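You operate a simulated robot arm through the tools that you are given. There is no shell and no other tool. Be economical: measure what you need, move in short steps, check, and stop when the job is done.

Carry out the task below with a simulated robot arm. There is one attempt and no reset: what you move stays moved.

TASK
Put the green feeler on the top of the gauging bench away on the feeler shelf.
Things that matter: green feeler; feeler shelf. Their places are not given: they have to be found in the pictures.

It is judged by the outcome, as a careful person would: the job done as asked, and still so three seconds after it is handed in. It fails if anything else is knocked over, pushed out of place, dropped, spilled or broken.

THE ROBOT
A 7-joint arm with a two-finger parallel gripper, fixed in place. Base frame: the origin is at the foot of the arm, x ahead of it, y to its left, z up; the work surface is at about z = 0. Lengths are in cm, angles in rad, forces in N, time in s.
With the tool pointing down near the work surface it reaches from about 22 to 58 cm from the base axis. Its first joint turns from -1.152 to 1.152 rad. Payload 2.5 kg.
Tool frame: the origin (TCP) lies between the finger pads and is the grasp point; the fingertips stand 2.3 cm ahead of it; z points along the fingers, y is the line along which they close. The gripper opens to 9.4 cm. The fingers are 3.8 cm wide and 1 cm thick; the gripper's body (5.4 by 9.6 cm) begins 3.9 cm behind the TCP.
Orientation is that of the tool frame in the base frame, as a unit quaternion [w, x, y, z]. With the fingers straight down and closing along the base's y, the tool's x points along the base's -x, its y along +y and its z along -z.

THE INTERFACE
- The arm moves only by the tool jog_arm. Its argument "deltas" is a list of rows, each a list of 7 numbers: the gripper command, from -1 (shut) to 1 (fully open), values between in proportion, then the shift along the tool's x, y, z in cm, then the turn, a rotation vector about the tool's x, y, z in rad. In form: [[fingers, tx, ty, tz, rx, ry, rz], ...]. A call has 1 to 20 rows; each row is the pose to reach, as a shift and turn from the pose commanded when the call began, along the tool's axes at that moment. A row lasts 0.2 s, in which the tool goes at most 5 cm and 0.15 rad; a call with a longer step from one row to the next is refused whole, and so is a gripper value outside its range. A pose out of reach is approached as far as the arm can. The call stops where the force on the tool passes 40 N (or 10 N more than at its start, if that is more) or the arm is blocked; 0.2 s more then pass. The fingers move at their own pace (about 10.8 cm/s each) and stop on an object; they squeeze with about 27 N. The grip force told is the motor's: it shows also when the fingers shut on nothing. Time passes only in rows, and 0.2 s behind the last, so rows that repeat a pose let the fingers close. It gives the time, the measured TCP pose, the force on the tool (base axes), the opening and the grip force at its end, in the units of the frame above (readings bear some noise).
- Cameras (640 x 400 px; columns grow to the right, rows downward): "scene" is fixed at [12.76, -40.65, 57.56]; the picture's right is [0.79, -0.62, 0.00], its down [-0.16, -0.21, -0.97] and it looks along [0.60, 0.76, -0.26] (base axes); focal length 214 px, centre (320, 200). "wrist" rides on the gripper at [-3.9, 0, -4.4] in the tool frame; the picture's right is [0.00, -1.00, 0.00], its down [0.97, 0.00, -0.24] and it looks along [0.24, 0.00, 0.97] (tool axes); focal length 218 px, centre (320, 200).
- camera(camera): a new picture of that camera. No time passes.
- measure_at(camera, pixels): for up to 12 pixels [column, row] of the newest picture of that camera ("zoom" is the newest enlarged one), the place [x, y, z] in the base frame of the surface seen there, good to about 0.2 cm. No time passes.
- inspect(camera, box): a new picture of the part [left, top, right, bottom] of that camera's present view, enlarged. No time passes.
- close_job(): hands the job in; it is judged then, once.

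Work in short steps. Measure before you move; look again where a grasp or a placing could have gone wrong, and mend it. You have 60 turns and 16 pictures in all, the two below and enlarged ones among them. Open the gripper and draw the arm clear of the work before you hand the job in, unless the task says otherwise; then end with one line.

The tools are called after "Emit:" as a command line: name --pt "numbers of a row" for each row, then --argument value for the rest, lists and objects as JSON in quotes. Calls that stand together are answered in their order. jog_arm: Moves the arm, as the interface text tells. Its arguments: {"type":"object","properties":{"deltas":{"type":"array","items":{"type":"array","items":{"type":"number"}}}},"required":["deltas"]} The other tools are called the same way: camera (camera) takes a picture; measure_at (camera, pixels) gives the place of the surface under pixels of a picture; inspect (camera, box) takes an enlarged picture of a part of a camera's view; close_job () hands the job in.

At the start:

```text
clock: 0.0
ee_pos: [26.44, -16.8, 52.48]
orientation: [0.0, 0.0, 1.0, 0.0]
force: [0.4, 0.0, 0.2]
finger_gap: 9.4
gripper_force: 0.0
```

scene: 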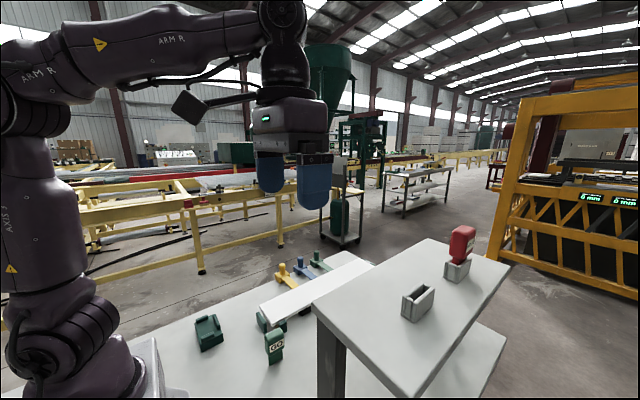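
wrist: 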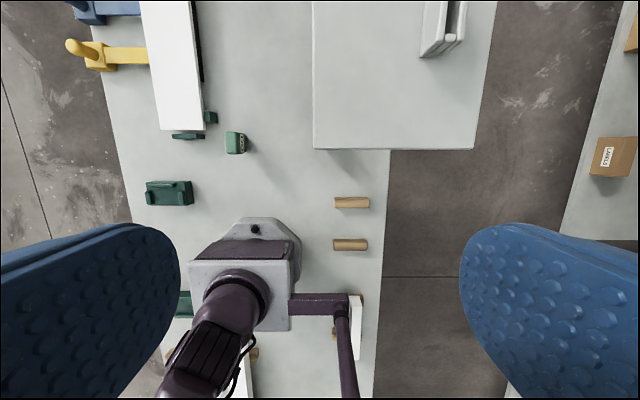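

I'll enlarge the bench area of the scene to identify the pieces.

Emit:
inspect --camera "scene" --box '[180, 220, 400, 380]'

Emit:
inspect --camera "scene" --box '[340, 210, 520, 340]'

Emit:
inspect --camera "wrist" --box '[60, 0, 320, 220]'

```text
2.50 times, centred on (290, 300) of scene
```

zoom: 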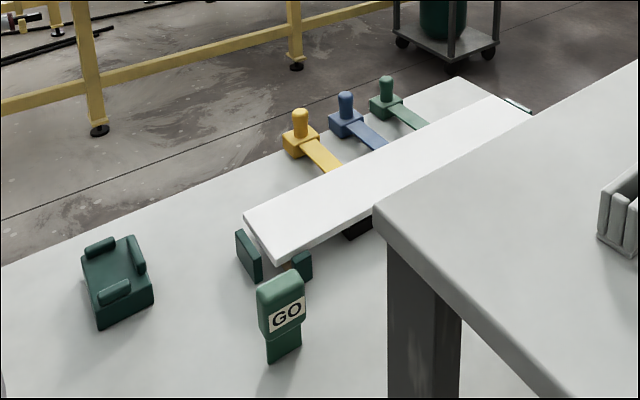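

```text
3.08 times, centred on (430, 275) of scene
```

zoom: 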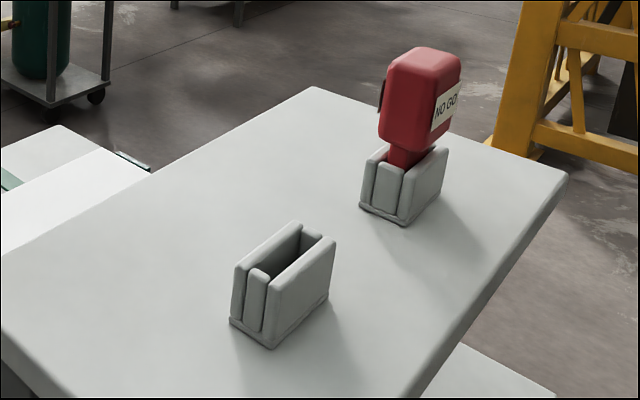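

```text
1.82 times, centred on (190, 110) of wrist
```

zoom: 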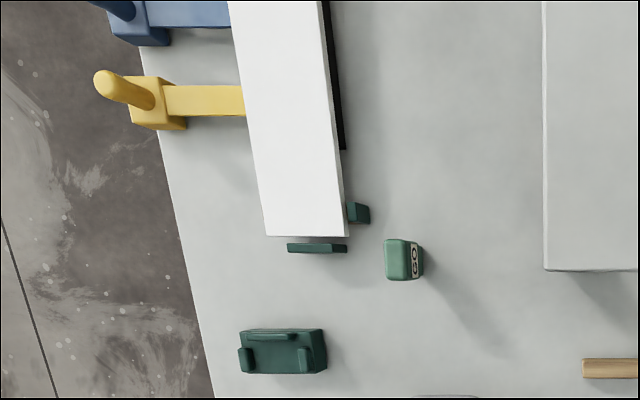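

Three knobbed blades (yellow, blue, green) run toward the white slab. I'll measure heights before getting a better view.

Emit:
measure_at --camera "scene" --pixels '[[314, 252], [323, 262], [296, 261], [309, 274], [283, 268], [292, 282], [330, 288], [272, 314], [360, 262], [208, 335], [273, 342], [400, 280]]'

Emit:
measure_at --camera "wrist" --pixels '[[190, 60], [198, 125], [201, 50], [188, 137], [211, 117], [235, 142], [170, 193], [185, 303], [350, 203], [350, 245], [400, 100], [125, 55]]'

```text
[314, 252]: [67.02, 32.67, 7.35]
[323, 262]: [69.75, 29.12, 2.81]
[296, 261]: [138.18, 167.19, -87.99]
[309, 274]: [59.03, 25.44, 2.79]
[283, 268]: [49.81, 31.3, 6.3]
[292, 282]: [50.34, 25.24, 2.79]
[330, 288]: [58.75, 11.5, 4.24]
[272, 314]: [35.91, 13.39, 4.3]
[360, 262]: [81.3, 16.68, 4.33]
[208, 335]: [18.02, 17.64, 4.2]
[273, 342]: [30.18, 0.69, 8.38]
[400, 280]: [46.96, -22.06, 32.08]
```

```text
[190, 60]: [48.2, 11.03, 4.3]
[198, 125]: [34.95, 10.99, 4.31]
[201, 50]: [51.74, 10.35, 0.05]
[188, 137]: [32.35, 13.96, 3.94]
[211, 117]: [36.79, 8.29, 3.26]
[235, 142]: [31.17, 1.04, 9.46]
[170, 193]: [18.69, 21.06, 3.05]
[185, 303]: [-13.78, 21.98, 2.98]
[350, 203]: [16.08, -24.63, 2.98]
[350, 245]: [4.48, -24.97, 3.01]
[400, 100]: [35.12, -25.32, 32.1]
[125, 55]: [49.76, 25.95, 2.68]
```

The slab is at z≈4.3 and the raised table at z≈32, with a GO-marked green piece at about (31,1,9.5). I'll move the wrist camera forward and left for a better view before deciding what is what.

Emit:
jog_arm --pt "1 -2 4 0 0 0 0" --pt "1 -4 8 0 0 0 0" --pt "1 -6 12 0 0 0 0" --pt "1 -8 16 0 0 0 0" --pt "1 -10 20 0 0 0 0" --pt "1 -12 24 0 0 0.15 0" --pt "1 -14 27 0 0 0.3 0"

Emit:
camera --camera "wrist"

```text
clock: 1.6
ee_pos: [38.28, 7.34, 52.32]
orientation: [-0.075, -0.001, 0.997, 0.0]
force: [0.1, 0.0, 0.2]
finger_gap: 9.41
gripper_force: 0.0
out of reach, approached as far as the arm can: row 7
```

```text
10 pictures are left
```

wrist: 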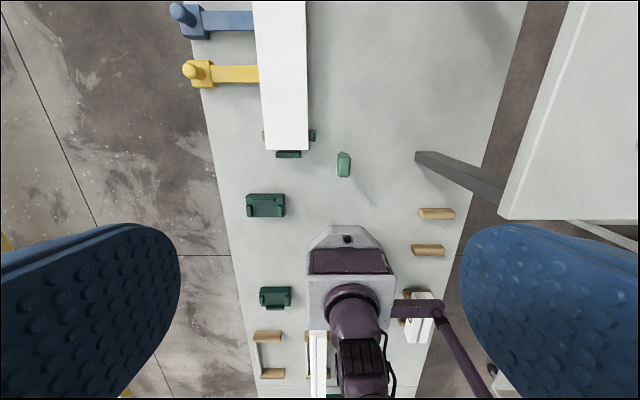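

Positive ry tilted toward the base, so I tilt the other way to see the far end of the slab and the table.

Emit:
jog_arm --pt "1 2 0 0 0 -0.15 0" --pt "1 4 -1 0 0 -0.3 0" --pt "1 6 -3 0 0 -0.45 0" --pt "1 8 -6 0 0 -0.6 0" --pt "1 10 -9 0 0 -0.75 0" --pt "1 10 -10 0 0 -0.85 0"

Emit:
camera --camera "wrist"

```text
clock: 3.0
ee_pos: [28.48, -2.66, 54.0]
orientation: [0.345, 0.0, 0.939, 0.0]
force: [-0.5, 0.4, 0.0]
finger_gap: 9.38
gripper_force: 0.1
```

```text
9 pictures are left
```

wrist: 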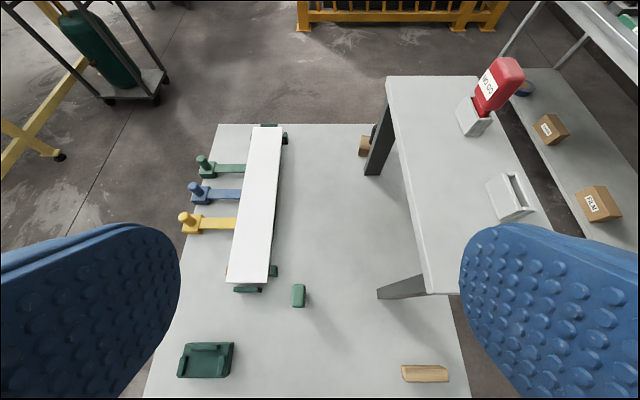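

The layout is now clear: the raised table carries two slotted holders, the red NO GO feeler in one and the other empty, so the green GO feeler on the bench belongs there. I'll enlarge and measure both feeler and holder.

Emit:
inspect --camera "wrist" --box '[430, 50, 550, 230]'

Emit:
inspect --camera "scene" --box '[240, 310, 310, 380]'

```text
2.22 times, centred on (490, 140) of wrist
```

zoom: 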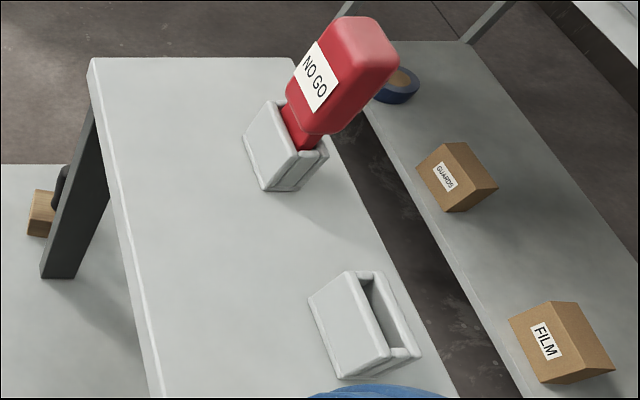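

```text
5.71 times, centred on (275, 345) of scene
```

zoom: 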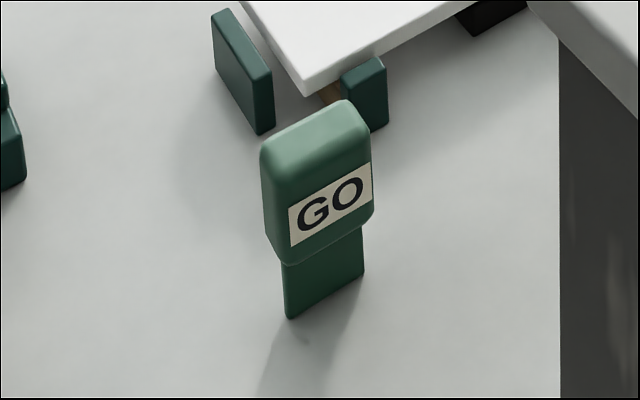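

Measuring the GO feeler's head and blade in the enlargement, and the holder in the scene picture.

Emit:
measure_at --camera "zoom" --pixels '[[272, 148], [345, 106], [366, 138], [296, 166], [318, 135], [285, 190], [366, 165], [292, 245], [370, 210], [290, 310], [362, 270], [325, 270]]'

Emit:
measure_at --camera "scene" --pixels '[[426, 285], [432, 288], [406, 300], [417, 309], [428, 300], [417, 318], [413, 312], [406, 309], [420, 292], [424, 291], [433, 300], [416, 297]]'

Emit:
measure_at --camera "wrist" --pixels '[[487, 180], [500, 174], [511, 174], [519, 176], [533, 208], [527, 210], [513, 212], [505, 214], [515, 192], [524, 192], [504, 190], [294, 290]]'

```text
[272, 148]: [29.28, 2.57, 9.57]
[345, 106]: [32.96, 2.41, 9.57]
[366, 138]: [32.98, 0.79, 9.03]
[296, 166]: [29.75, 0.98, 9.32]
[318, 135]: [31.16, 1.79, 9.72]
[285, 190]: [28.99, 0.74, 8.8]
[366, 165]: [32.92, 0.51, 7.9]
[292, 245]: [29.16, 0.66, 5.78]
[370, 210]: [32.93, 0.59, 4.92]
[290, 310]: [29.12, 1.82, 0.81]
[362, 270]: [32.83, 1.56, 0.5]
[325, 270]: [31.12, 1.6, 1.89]
```

```text
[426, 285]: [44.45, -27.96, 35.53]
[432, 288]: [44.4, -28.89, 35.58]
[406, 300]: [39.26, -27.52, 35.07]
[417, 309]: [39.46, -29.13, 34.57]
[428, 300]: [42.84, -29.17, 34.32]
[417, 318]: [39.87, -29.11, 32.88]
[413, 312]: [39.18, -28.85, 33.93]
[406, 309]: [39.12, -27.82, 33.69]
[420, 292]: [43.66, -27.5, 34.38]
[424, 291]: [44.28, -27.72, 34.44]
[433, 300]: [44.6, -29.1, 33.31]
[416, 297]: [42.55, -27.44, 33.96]
```

```text
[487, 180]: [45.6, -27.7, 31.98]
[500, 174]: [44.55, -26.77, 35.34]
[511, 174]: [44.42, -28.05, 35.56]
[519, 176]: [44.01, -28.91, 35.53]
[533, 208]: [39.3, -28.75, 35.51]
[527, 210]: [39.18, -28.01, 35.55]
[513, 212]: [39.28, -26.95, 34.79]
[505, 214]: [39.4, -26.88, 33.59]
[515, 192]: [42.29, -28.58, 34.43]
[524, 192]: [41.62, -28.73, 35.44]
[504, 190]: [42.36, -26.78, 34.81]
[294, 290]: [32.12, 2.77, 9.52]
```

GO feeler: head x 29.0–33.0, y ≈0.6–2.8, top z 9.7; blade about 4 cm wide along x. Holder: x 39.1–44.6, y −26.8…−29.1, top 35.5, with its slot along x too. I'll use a pitched tool (~0.35 rad) so the holder stays in reach, and hover over the feeler first.

Emit:
jog_arm --pt "1 2.2 0.5 3.1 0 0.05 0" --pt "1 4.5 1 6.1 0 0.1 0" --pt "1 6.7 1.5 9.2 0 0.15 0" --pt "1 8.9 2 12.2 0 0.2 0" --pt "1 11.2 2.4 15.3 0 0.25 0" --pt "1 13.4 2.9 18.3 0 0.3 0" --pt "1 15.6 3.4 21.4 0 0.355 0" --pt "1 17.9 3.9 24.4 0 0.355 0" --pt "1 20.1 4.36 27.5 0 0.355 0" --pt "1 20.1 4.36 27.5 0 0.355 0"

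Emit:
camera --camera "wrist"

```text
clock: 5.2
ee_pos: [31.03, 1.54, 20.05]
orientation: [0.172, 0.0, 0.985, 0.001]
force: [0.3, -0.5, -0.2]
finger_gap: 9.43
gripper_force: 0.2
```

```text
6 pictures are left
```

wrist: 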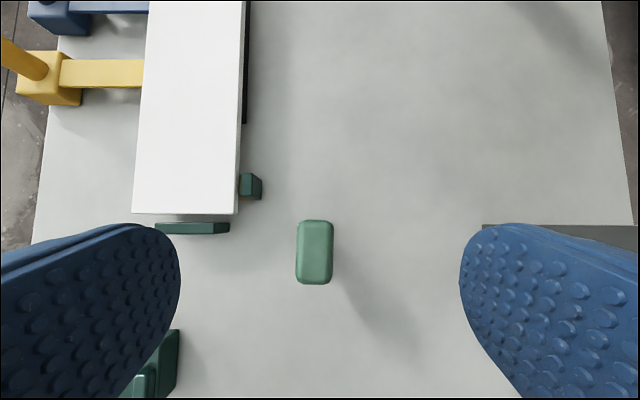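

The feeler is at pixels (297–333, 220–284); I measure its edges and the neighbouring block at (228,228).

Emit:
measure_at --camera "wrist" --pixels '[[299, 250], [330, 250], [315, 223], [315, 280], [315, 250], [302, 228], [302, 275], [328, 228], [328, 275], [226, 228], [250, 180]]'

```text
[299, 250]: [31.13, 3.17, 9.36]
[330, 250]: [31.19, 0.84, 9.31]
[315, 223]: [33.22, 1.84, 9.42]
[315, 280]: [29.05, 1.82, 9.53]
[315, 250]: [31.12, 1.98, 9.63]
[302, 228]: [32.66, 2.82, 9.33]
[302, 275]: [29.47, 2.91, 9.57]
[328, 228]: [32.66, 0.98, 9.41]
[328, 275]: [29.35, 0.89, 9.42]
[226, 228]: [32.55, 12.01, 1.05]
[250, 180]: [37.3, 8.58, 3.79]
```

Head centre is (31.05, 1.95), thickness ≈2.4. I descend straight to z≈6.9 with the opening narrowed to ~6 cm.

Emit:
jog_arm --pt "0.3 0 0.41 0 0 0 0" --pt "0.3 0.9 0.41 2.5 0 0 0" --pt "0.3 1.78 0.41 4.95 0 0 0" --pt "0.3 2.67 0.41 7.43 0 0 0" --pt "0.3 3.3 0.41 9.2 0 0 0" --pt "0.3 3.9 0.41 10.9 0 0 0" --pt "0.3 4.44 0.41 12.38 0 0 0" --pt "0.3 4.44 0.41 12.38 0 0 0"

```text
clock: 7.0
ee_pos: [30.82, 1.9, 6.84]
orientation: [0.172, 0.0, 0.985, 0.0]
force: [0.4, 0.5, -0.3]
finger_gap: 6.11
gripper_force: 0.0
```

Centred on the head without contact; I close the fingers.

Emit:
jog_arm --pt "-1 0 0 0 0 0 0" --pt "-1 0 0 0 0 0 0" --pt "-1 0 0 0 0 0 0" --pt "-1 0 0 0 0 0 0"

```text
clock: 8.0
ee_pos: [30.86, 1.86, 6.8]
orientation: [0.171, 0.0, 0.985, 0.0]
force: [-0.4, 0.2, -0.4]
finger_gap: 2.73
gripper_force: 27.0
```

Held at gap 2.73 with 27 N. I lift straight up ~39 cm, clear of the raised table.

Emit:
jog_arm --pt "-1 -0.68 0 -1.88 0 0 0" --pt "-1 -2.03 0 -5.65 0 0 0" --pt "-1 -3.39 0 -9.41 0 0 0" --pt "-1 -4.75 0 -13.2 0 0 0" --pt "-1 -6.1 0 -16.9 0 0 0" --pt "-1 -7.5 0 -20.7 0 0 0" --pt "-1 -8.8 0 -24.5 0 0 0" --pt "-1 -10.2 0 -28.2 0 0 0" --pt "-1 -11.5 0 -32 0 0 0" --pt "-1 -12.55 0 -34.8 0 0 0" --pt "-1 -13.22 0 -36.7 0 0 0" --pt "-1 -13.22 0 -36.7 0 0 0"

```text
clock: 10.6
ee_pos: [30.94, 2.12, 45.93]
orientation: [0.172, 0.0, 0.985, 0.0]
force: [0.4, -0.9, -0.9]
finger_gap: 2.74
gripper_force: 27.1
```

Lifted with grip intact. I carry it at this height to above the empty holder (41.7, −28).

Emit:
jog_arm --pt "-1 -0.5 -1.5 0.2 0 0 0" --pt "-1 -1.5 -4.5 0.54 0 0 0" --pt "-1 -2.5 -7.5 0.9 0 0 0" --pt "-1 -3.6 -10.7 1.3 0 0 0" --pt "-1 -4.7 -14 1.7 0 0 0" --pt "-1 -5.8 -17.3 2.1 0 0 0" --pt "-1 -6.9 -20.6 2.5 0 0 0" --pt "-1 -8 -23.9 2.88 0 0 0" --pt "-1 -9.1 -27.1 3.28 0 0 0" --pt "-1 -9.8 -29.2 3.53 0 0 0" --pt "-1 -10.07 -30.1 3.63 0 0 0" --pt "-1 -10.07 -30.1 3.63 0 0 0"

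Emit:
inspect --camera "scene" --box '[350, 190, 510, 340]'

```text
clock: 13.2
ee_pos: [41.63, -27.87, 45.96]
orientation: [0.172, 0.0, 0.985, 0.0]
force: [-1.1, 1.0, -0.1]
finger_gap: 2.74
gripper_force: 26.8
```

```text
2.67 times, centred on (430, 265) of scene
```

zoom: 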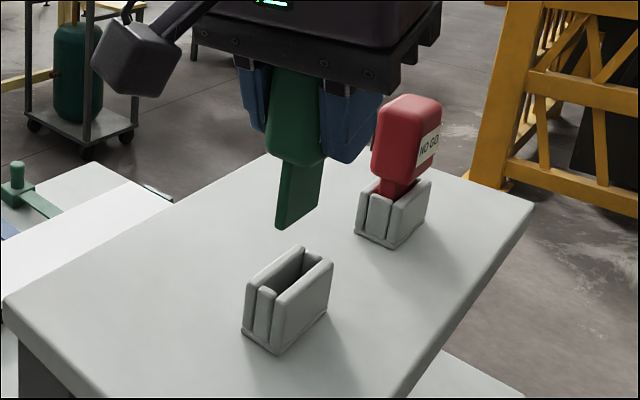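

Still held. I measure the blade and the holder walls in this enlargement for alignment.

Emit:
measure_at --camera "zoom" --pixels '[[278, 195], [283, 200], [315, 185], [285, 222], [312, 207], [275, 265], [264, 277], [300, 280], [272, 292], [325, 263], [300, 250], [312, 252]]'

Emit:
measure_at --camera "zoom" --pixels '[[277, 215], [281, 215], [280, 165], [268, 273], [271, 271], [274, 270], [278, 274], [283, 280], [287, 283], [291, 287], [296, 287], [318, 195]]'

```text
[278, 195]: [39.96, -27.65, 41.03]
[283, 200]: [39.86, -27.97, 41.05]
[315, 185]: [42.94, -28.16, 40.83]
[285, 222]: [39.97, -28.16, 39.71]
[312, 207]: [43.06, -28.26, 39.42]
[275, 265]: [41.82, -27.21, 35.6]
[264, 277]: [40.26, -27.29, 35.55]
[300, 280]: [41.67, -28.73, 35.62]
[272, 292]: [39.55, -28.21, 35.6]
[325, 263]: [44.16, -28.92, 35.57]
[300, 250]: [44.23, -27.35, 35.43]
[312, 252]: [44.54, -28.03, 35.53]
```

```text
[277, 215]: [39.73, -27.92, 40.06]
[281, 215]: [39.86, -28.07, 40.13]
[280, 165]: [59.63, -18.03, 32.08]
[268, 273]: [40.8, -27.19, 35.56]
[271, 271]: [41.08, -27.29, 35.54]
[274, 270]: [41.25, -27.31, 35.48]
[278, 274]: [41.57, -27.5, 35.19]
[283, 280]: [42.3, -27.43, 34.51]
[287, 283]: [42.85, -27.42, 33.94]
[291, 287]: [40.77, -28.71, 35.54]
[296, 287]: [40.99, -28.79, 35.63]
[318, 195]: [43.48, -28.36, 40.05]
```

Blade spans about x 39.8–43.5, y −27.6…−28.2; the slot is centred near (41.85, −27.95). I nudge +0.1 x, −0.08 y and lower until the blade tip is just above the holder.

Emit:
jog_arm --pt "-1 -0.09 -0.08 0.03 0 0 0" --pt "-1 0.3 -0.08 1.1 0 0 0" --pt "-1 0.65 -0.08 2.1 0 0 0" --pt "-1 0.94 -0.08 2.9 0 0 0" --pt "-1 0.94 -0.08 2.9 0 0 0" --pt "-1 0.94 -0.08 2.9 0 0 0"

Emit:
inspect --camera "scene" --box '[380, 230, 460, 330]'

```text
clock: 14.6
ee_pos: [41.69, -28.03, 42.88]
orientation: [0.172, 0.0, 0.985, 0.0]
force: [-1.3, -0.4, -0.6]
finger_gap: 2.75
gripper_force: 27.5
```

```text
4.00 times, centred on (420, 280) of scene
```

zoom: 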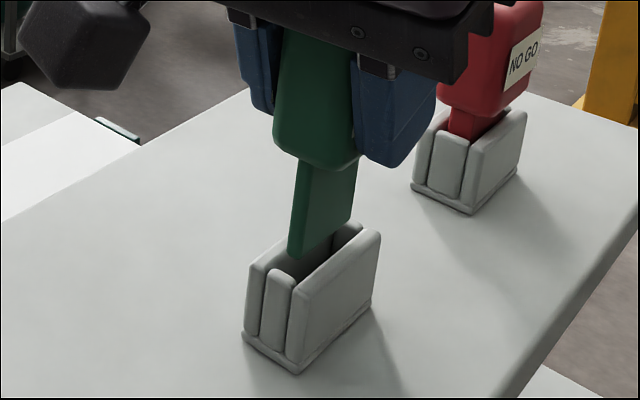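

The blade is just above the slot; I check alignment at its lower edge against the end posts and walls.

Emit:
measure_at --camera "zoom" --pixels '[[291, 245], [300, 245], [345, 218], [303, 252], [280, 278], [290, 272], [268, 285], [320, 270], [300, 290], [345, 230], [275, 250], [338, 240]]'

```text
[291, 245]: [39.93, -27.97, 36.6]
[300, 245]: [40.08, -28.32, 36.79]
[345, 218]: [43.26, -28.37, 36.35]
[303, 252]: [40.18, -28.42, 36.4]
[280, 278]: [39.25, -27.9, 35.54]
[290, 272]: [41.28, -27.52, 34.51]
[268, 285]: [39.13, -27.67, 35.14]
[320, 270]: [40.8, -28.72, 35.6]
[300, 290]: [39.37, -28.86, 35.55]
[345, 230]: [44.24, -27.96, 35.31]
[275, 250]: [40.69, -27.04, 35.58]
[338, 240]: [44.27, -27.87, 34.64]
```

Blade sits slightly to the −y side and −x side; I shift +0.1 y, +0.15 x and lower 2.9 cm into the slot.

Emit:
jog_arm --pt "-1 -0.14 0.1 0.05 0 0 0" --pt "-1 -0.14 0.1 0.05 0 0 0" --pt "-1 0.03 0.1 0.52 0 0 0" --pt "-1 0.2 0.1 1.0 0 0 0" --pt "-1 0.37 0.1 1.46 0 0 0" --pt "-1 0.54 0.1 1.93 0 0 0" --pt "-1 0.71 0.1 2.4 0 0 0" --pt "-1 0.84 0.1 2.78 0 0 0" --pt "-1 0.84 0.1 2.78 0 0 0"

```text
clock: 16.6
ee_pos: [41.92, -28.05, 39.77]
orientation: [0.172, -0.001, 0.985, 0.0]
force: [-0.5, -0.4, 0.4]
finger_gap: 2.75
gripper_force: 27.1
```

No contact force; bottom at about z 32.9, inside the slot. I continue down slowly to seat it.

Emit:
jog_arm --pt "-1 0.034 0 0.094 0 0 0" --pt "-1 0.068 0 0.19 0 0 0" --pt "-1 0.1 0 0.28 0 0 0" --pt "-1 0.136 0 0.376 0 0 0"

```text
clock: 17.6
ee_pos: [41.91, -28.06, 39.56]
orientation: [0.172, 0.0, 0.985, 0.0]
force: [0.9, -0.5, -0.5]
finger_gap: 2.72
gripper_force: 27.0
```

Emit:
jog_arm --pt "-1 0.034 0 0.094 0 0 0" --pt "-1 0.068 0 0.19 0 0 0" --pt "-1 0.085 0 0.235 0 0 0" --pt "-1 0.085 0 0.235 0 0 0"

Emit:
inspect --camera "scene" --box '[380, 230, 460, 330]'

```text
clock: 18.6
ee_pos: [41.86, -28.09, 39.28]
orientation: [0.172, -0.001, 0.985, -0.001]
force: [-0.1, 1.7, 7.1]
finger_gap: 2.74
gripper_force: 27.2
```

```text
4.00 times, centred on (420, 280) of scene
```

zoom: 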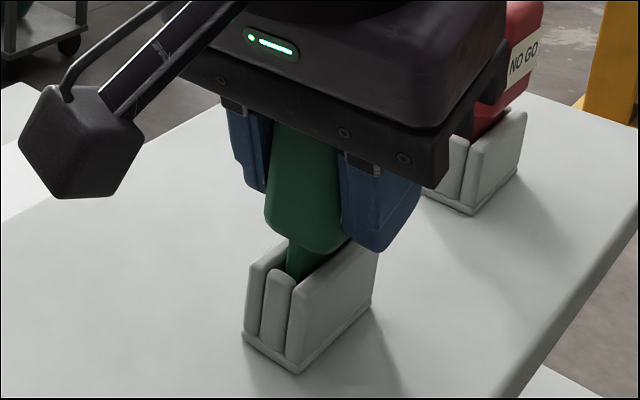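

Seated with 7 N upward contact and the blade deep in the slot. I open partway, then withdraw along the tool axis.

Emit:
jog_arm --pt "-0.2 0 0 0 0 0 0" --pt "0.2 0 0 0 0 0 0" --pt "0.2 0 0 0 0 0 0" --pt "0.2 0 0 -1 0 0 0" --pt "0.2 0 0 -3 0 0 0" --pt "0.2 0 0 -6 0 0 0" --pt "0.2 0 0 -9 0 0 0" --pt "0.2 0 0 -12 0 0 0" --pt "0.2 0 0 -14 0 0 0" --pt "0.2 0 0 -14 0 0 0"

Emit:
inspect --camera "scene" --box '[200, 180, 520, 380]'

```text
clock: 20.8
ee_pos: [37.07, -28.27, 52.51]
orientation: [0.172, 0.0, 0.985, 0.0]
force: [-0.3, -0.5, -0.1]
finger_gap: 5.63
gripper_force: 0.1
```

```text
2.00 times, centred on (360, 280) of scene
```

zoom: 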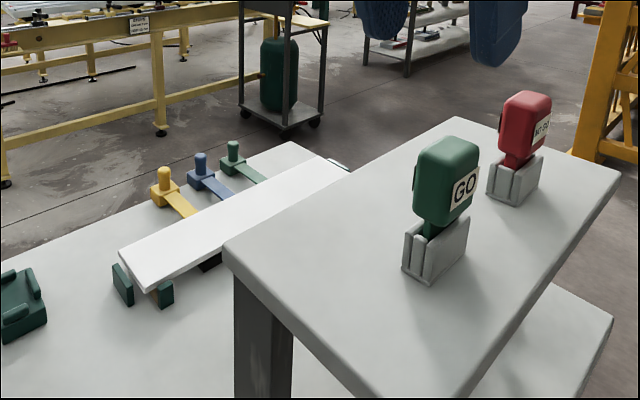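

The green feeler stands upright in its holder on the shelf beside the red one, nothing else has moved, and the arm is clear with the fingers open. I hand the job in.

Emit:
close_job

```text
The job is handed in.
```

The green GO feeler is now in the empty holder on the raised shelf, next to the red NO GO feeler. I took that shelf to be the feeler shelf; the final picture shows the feeler upright and nothing else moved.
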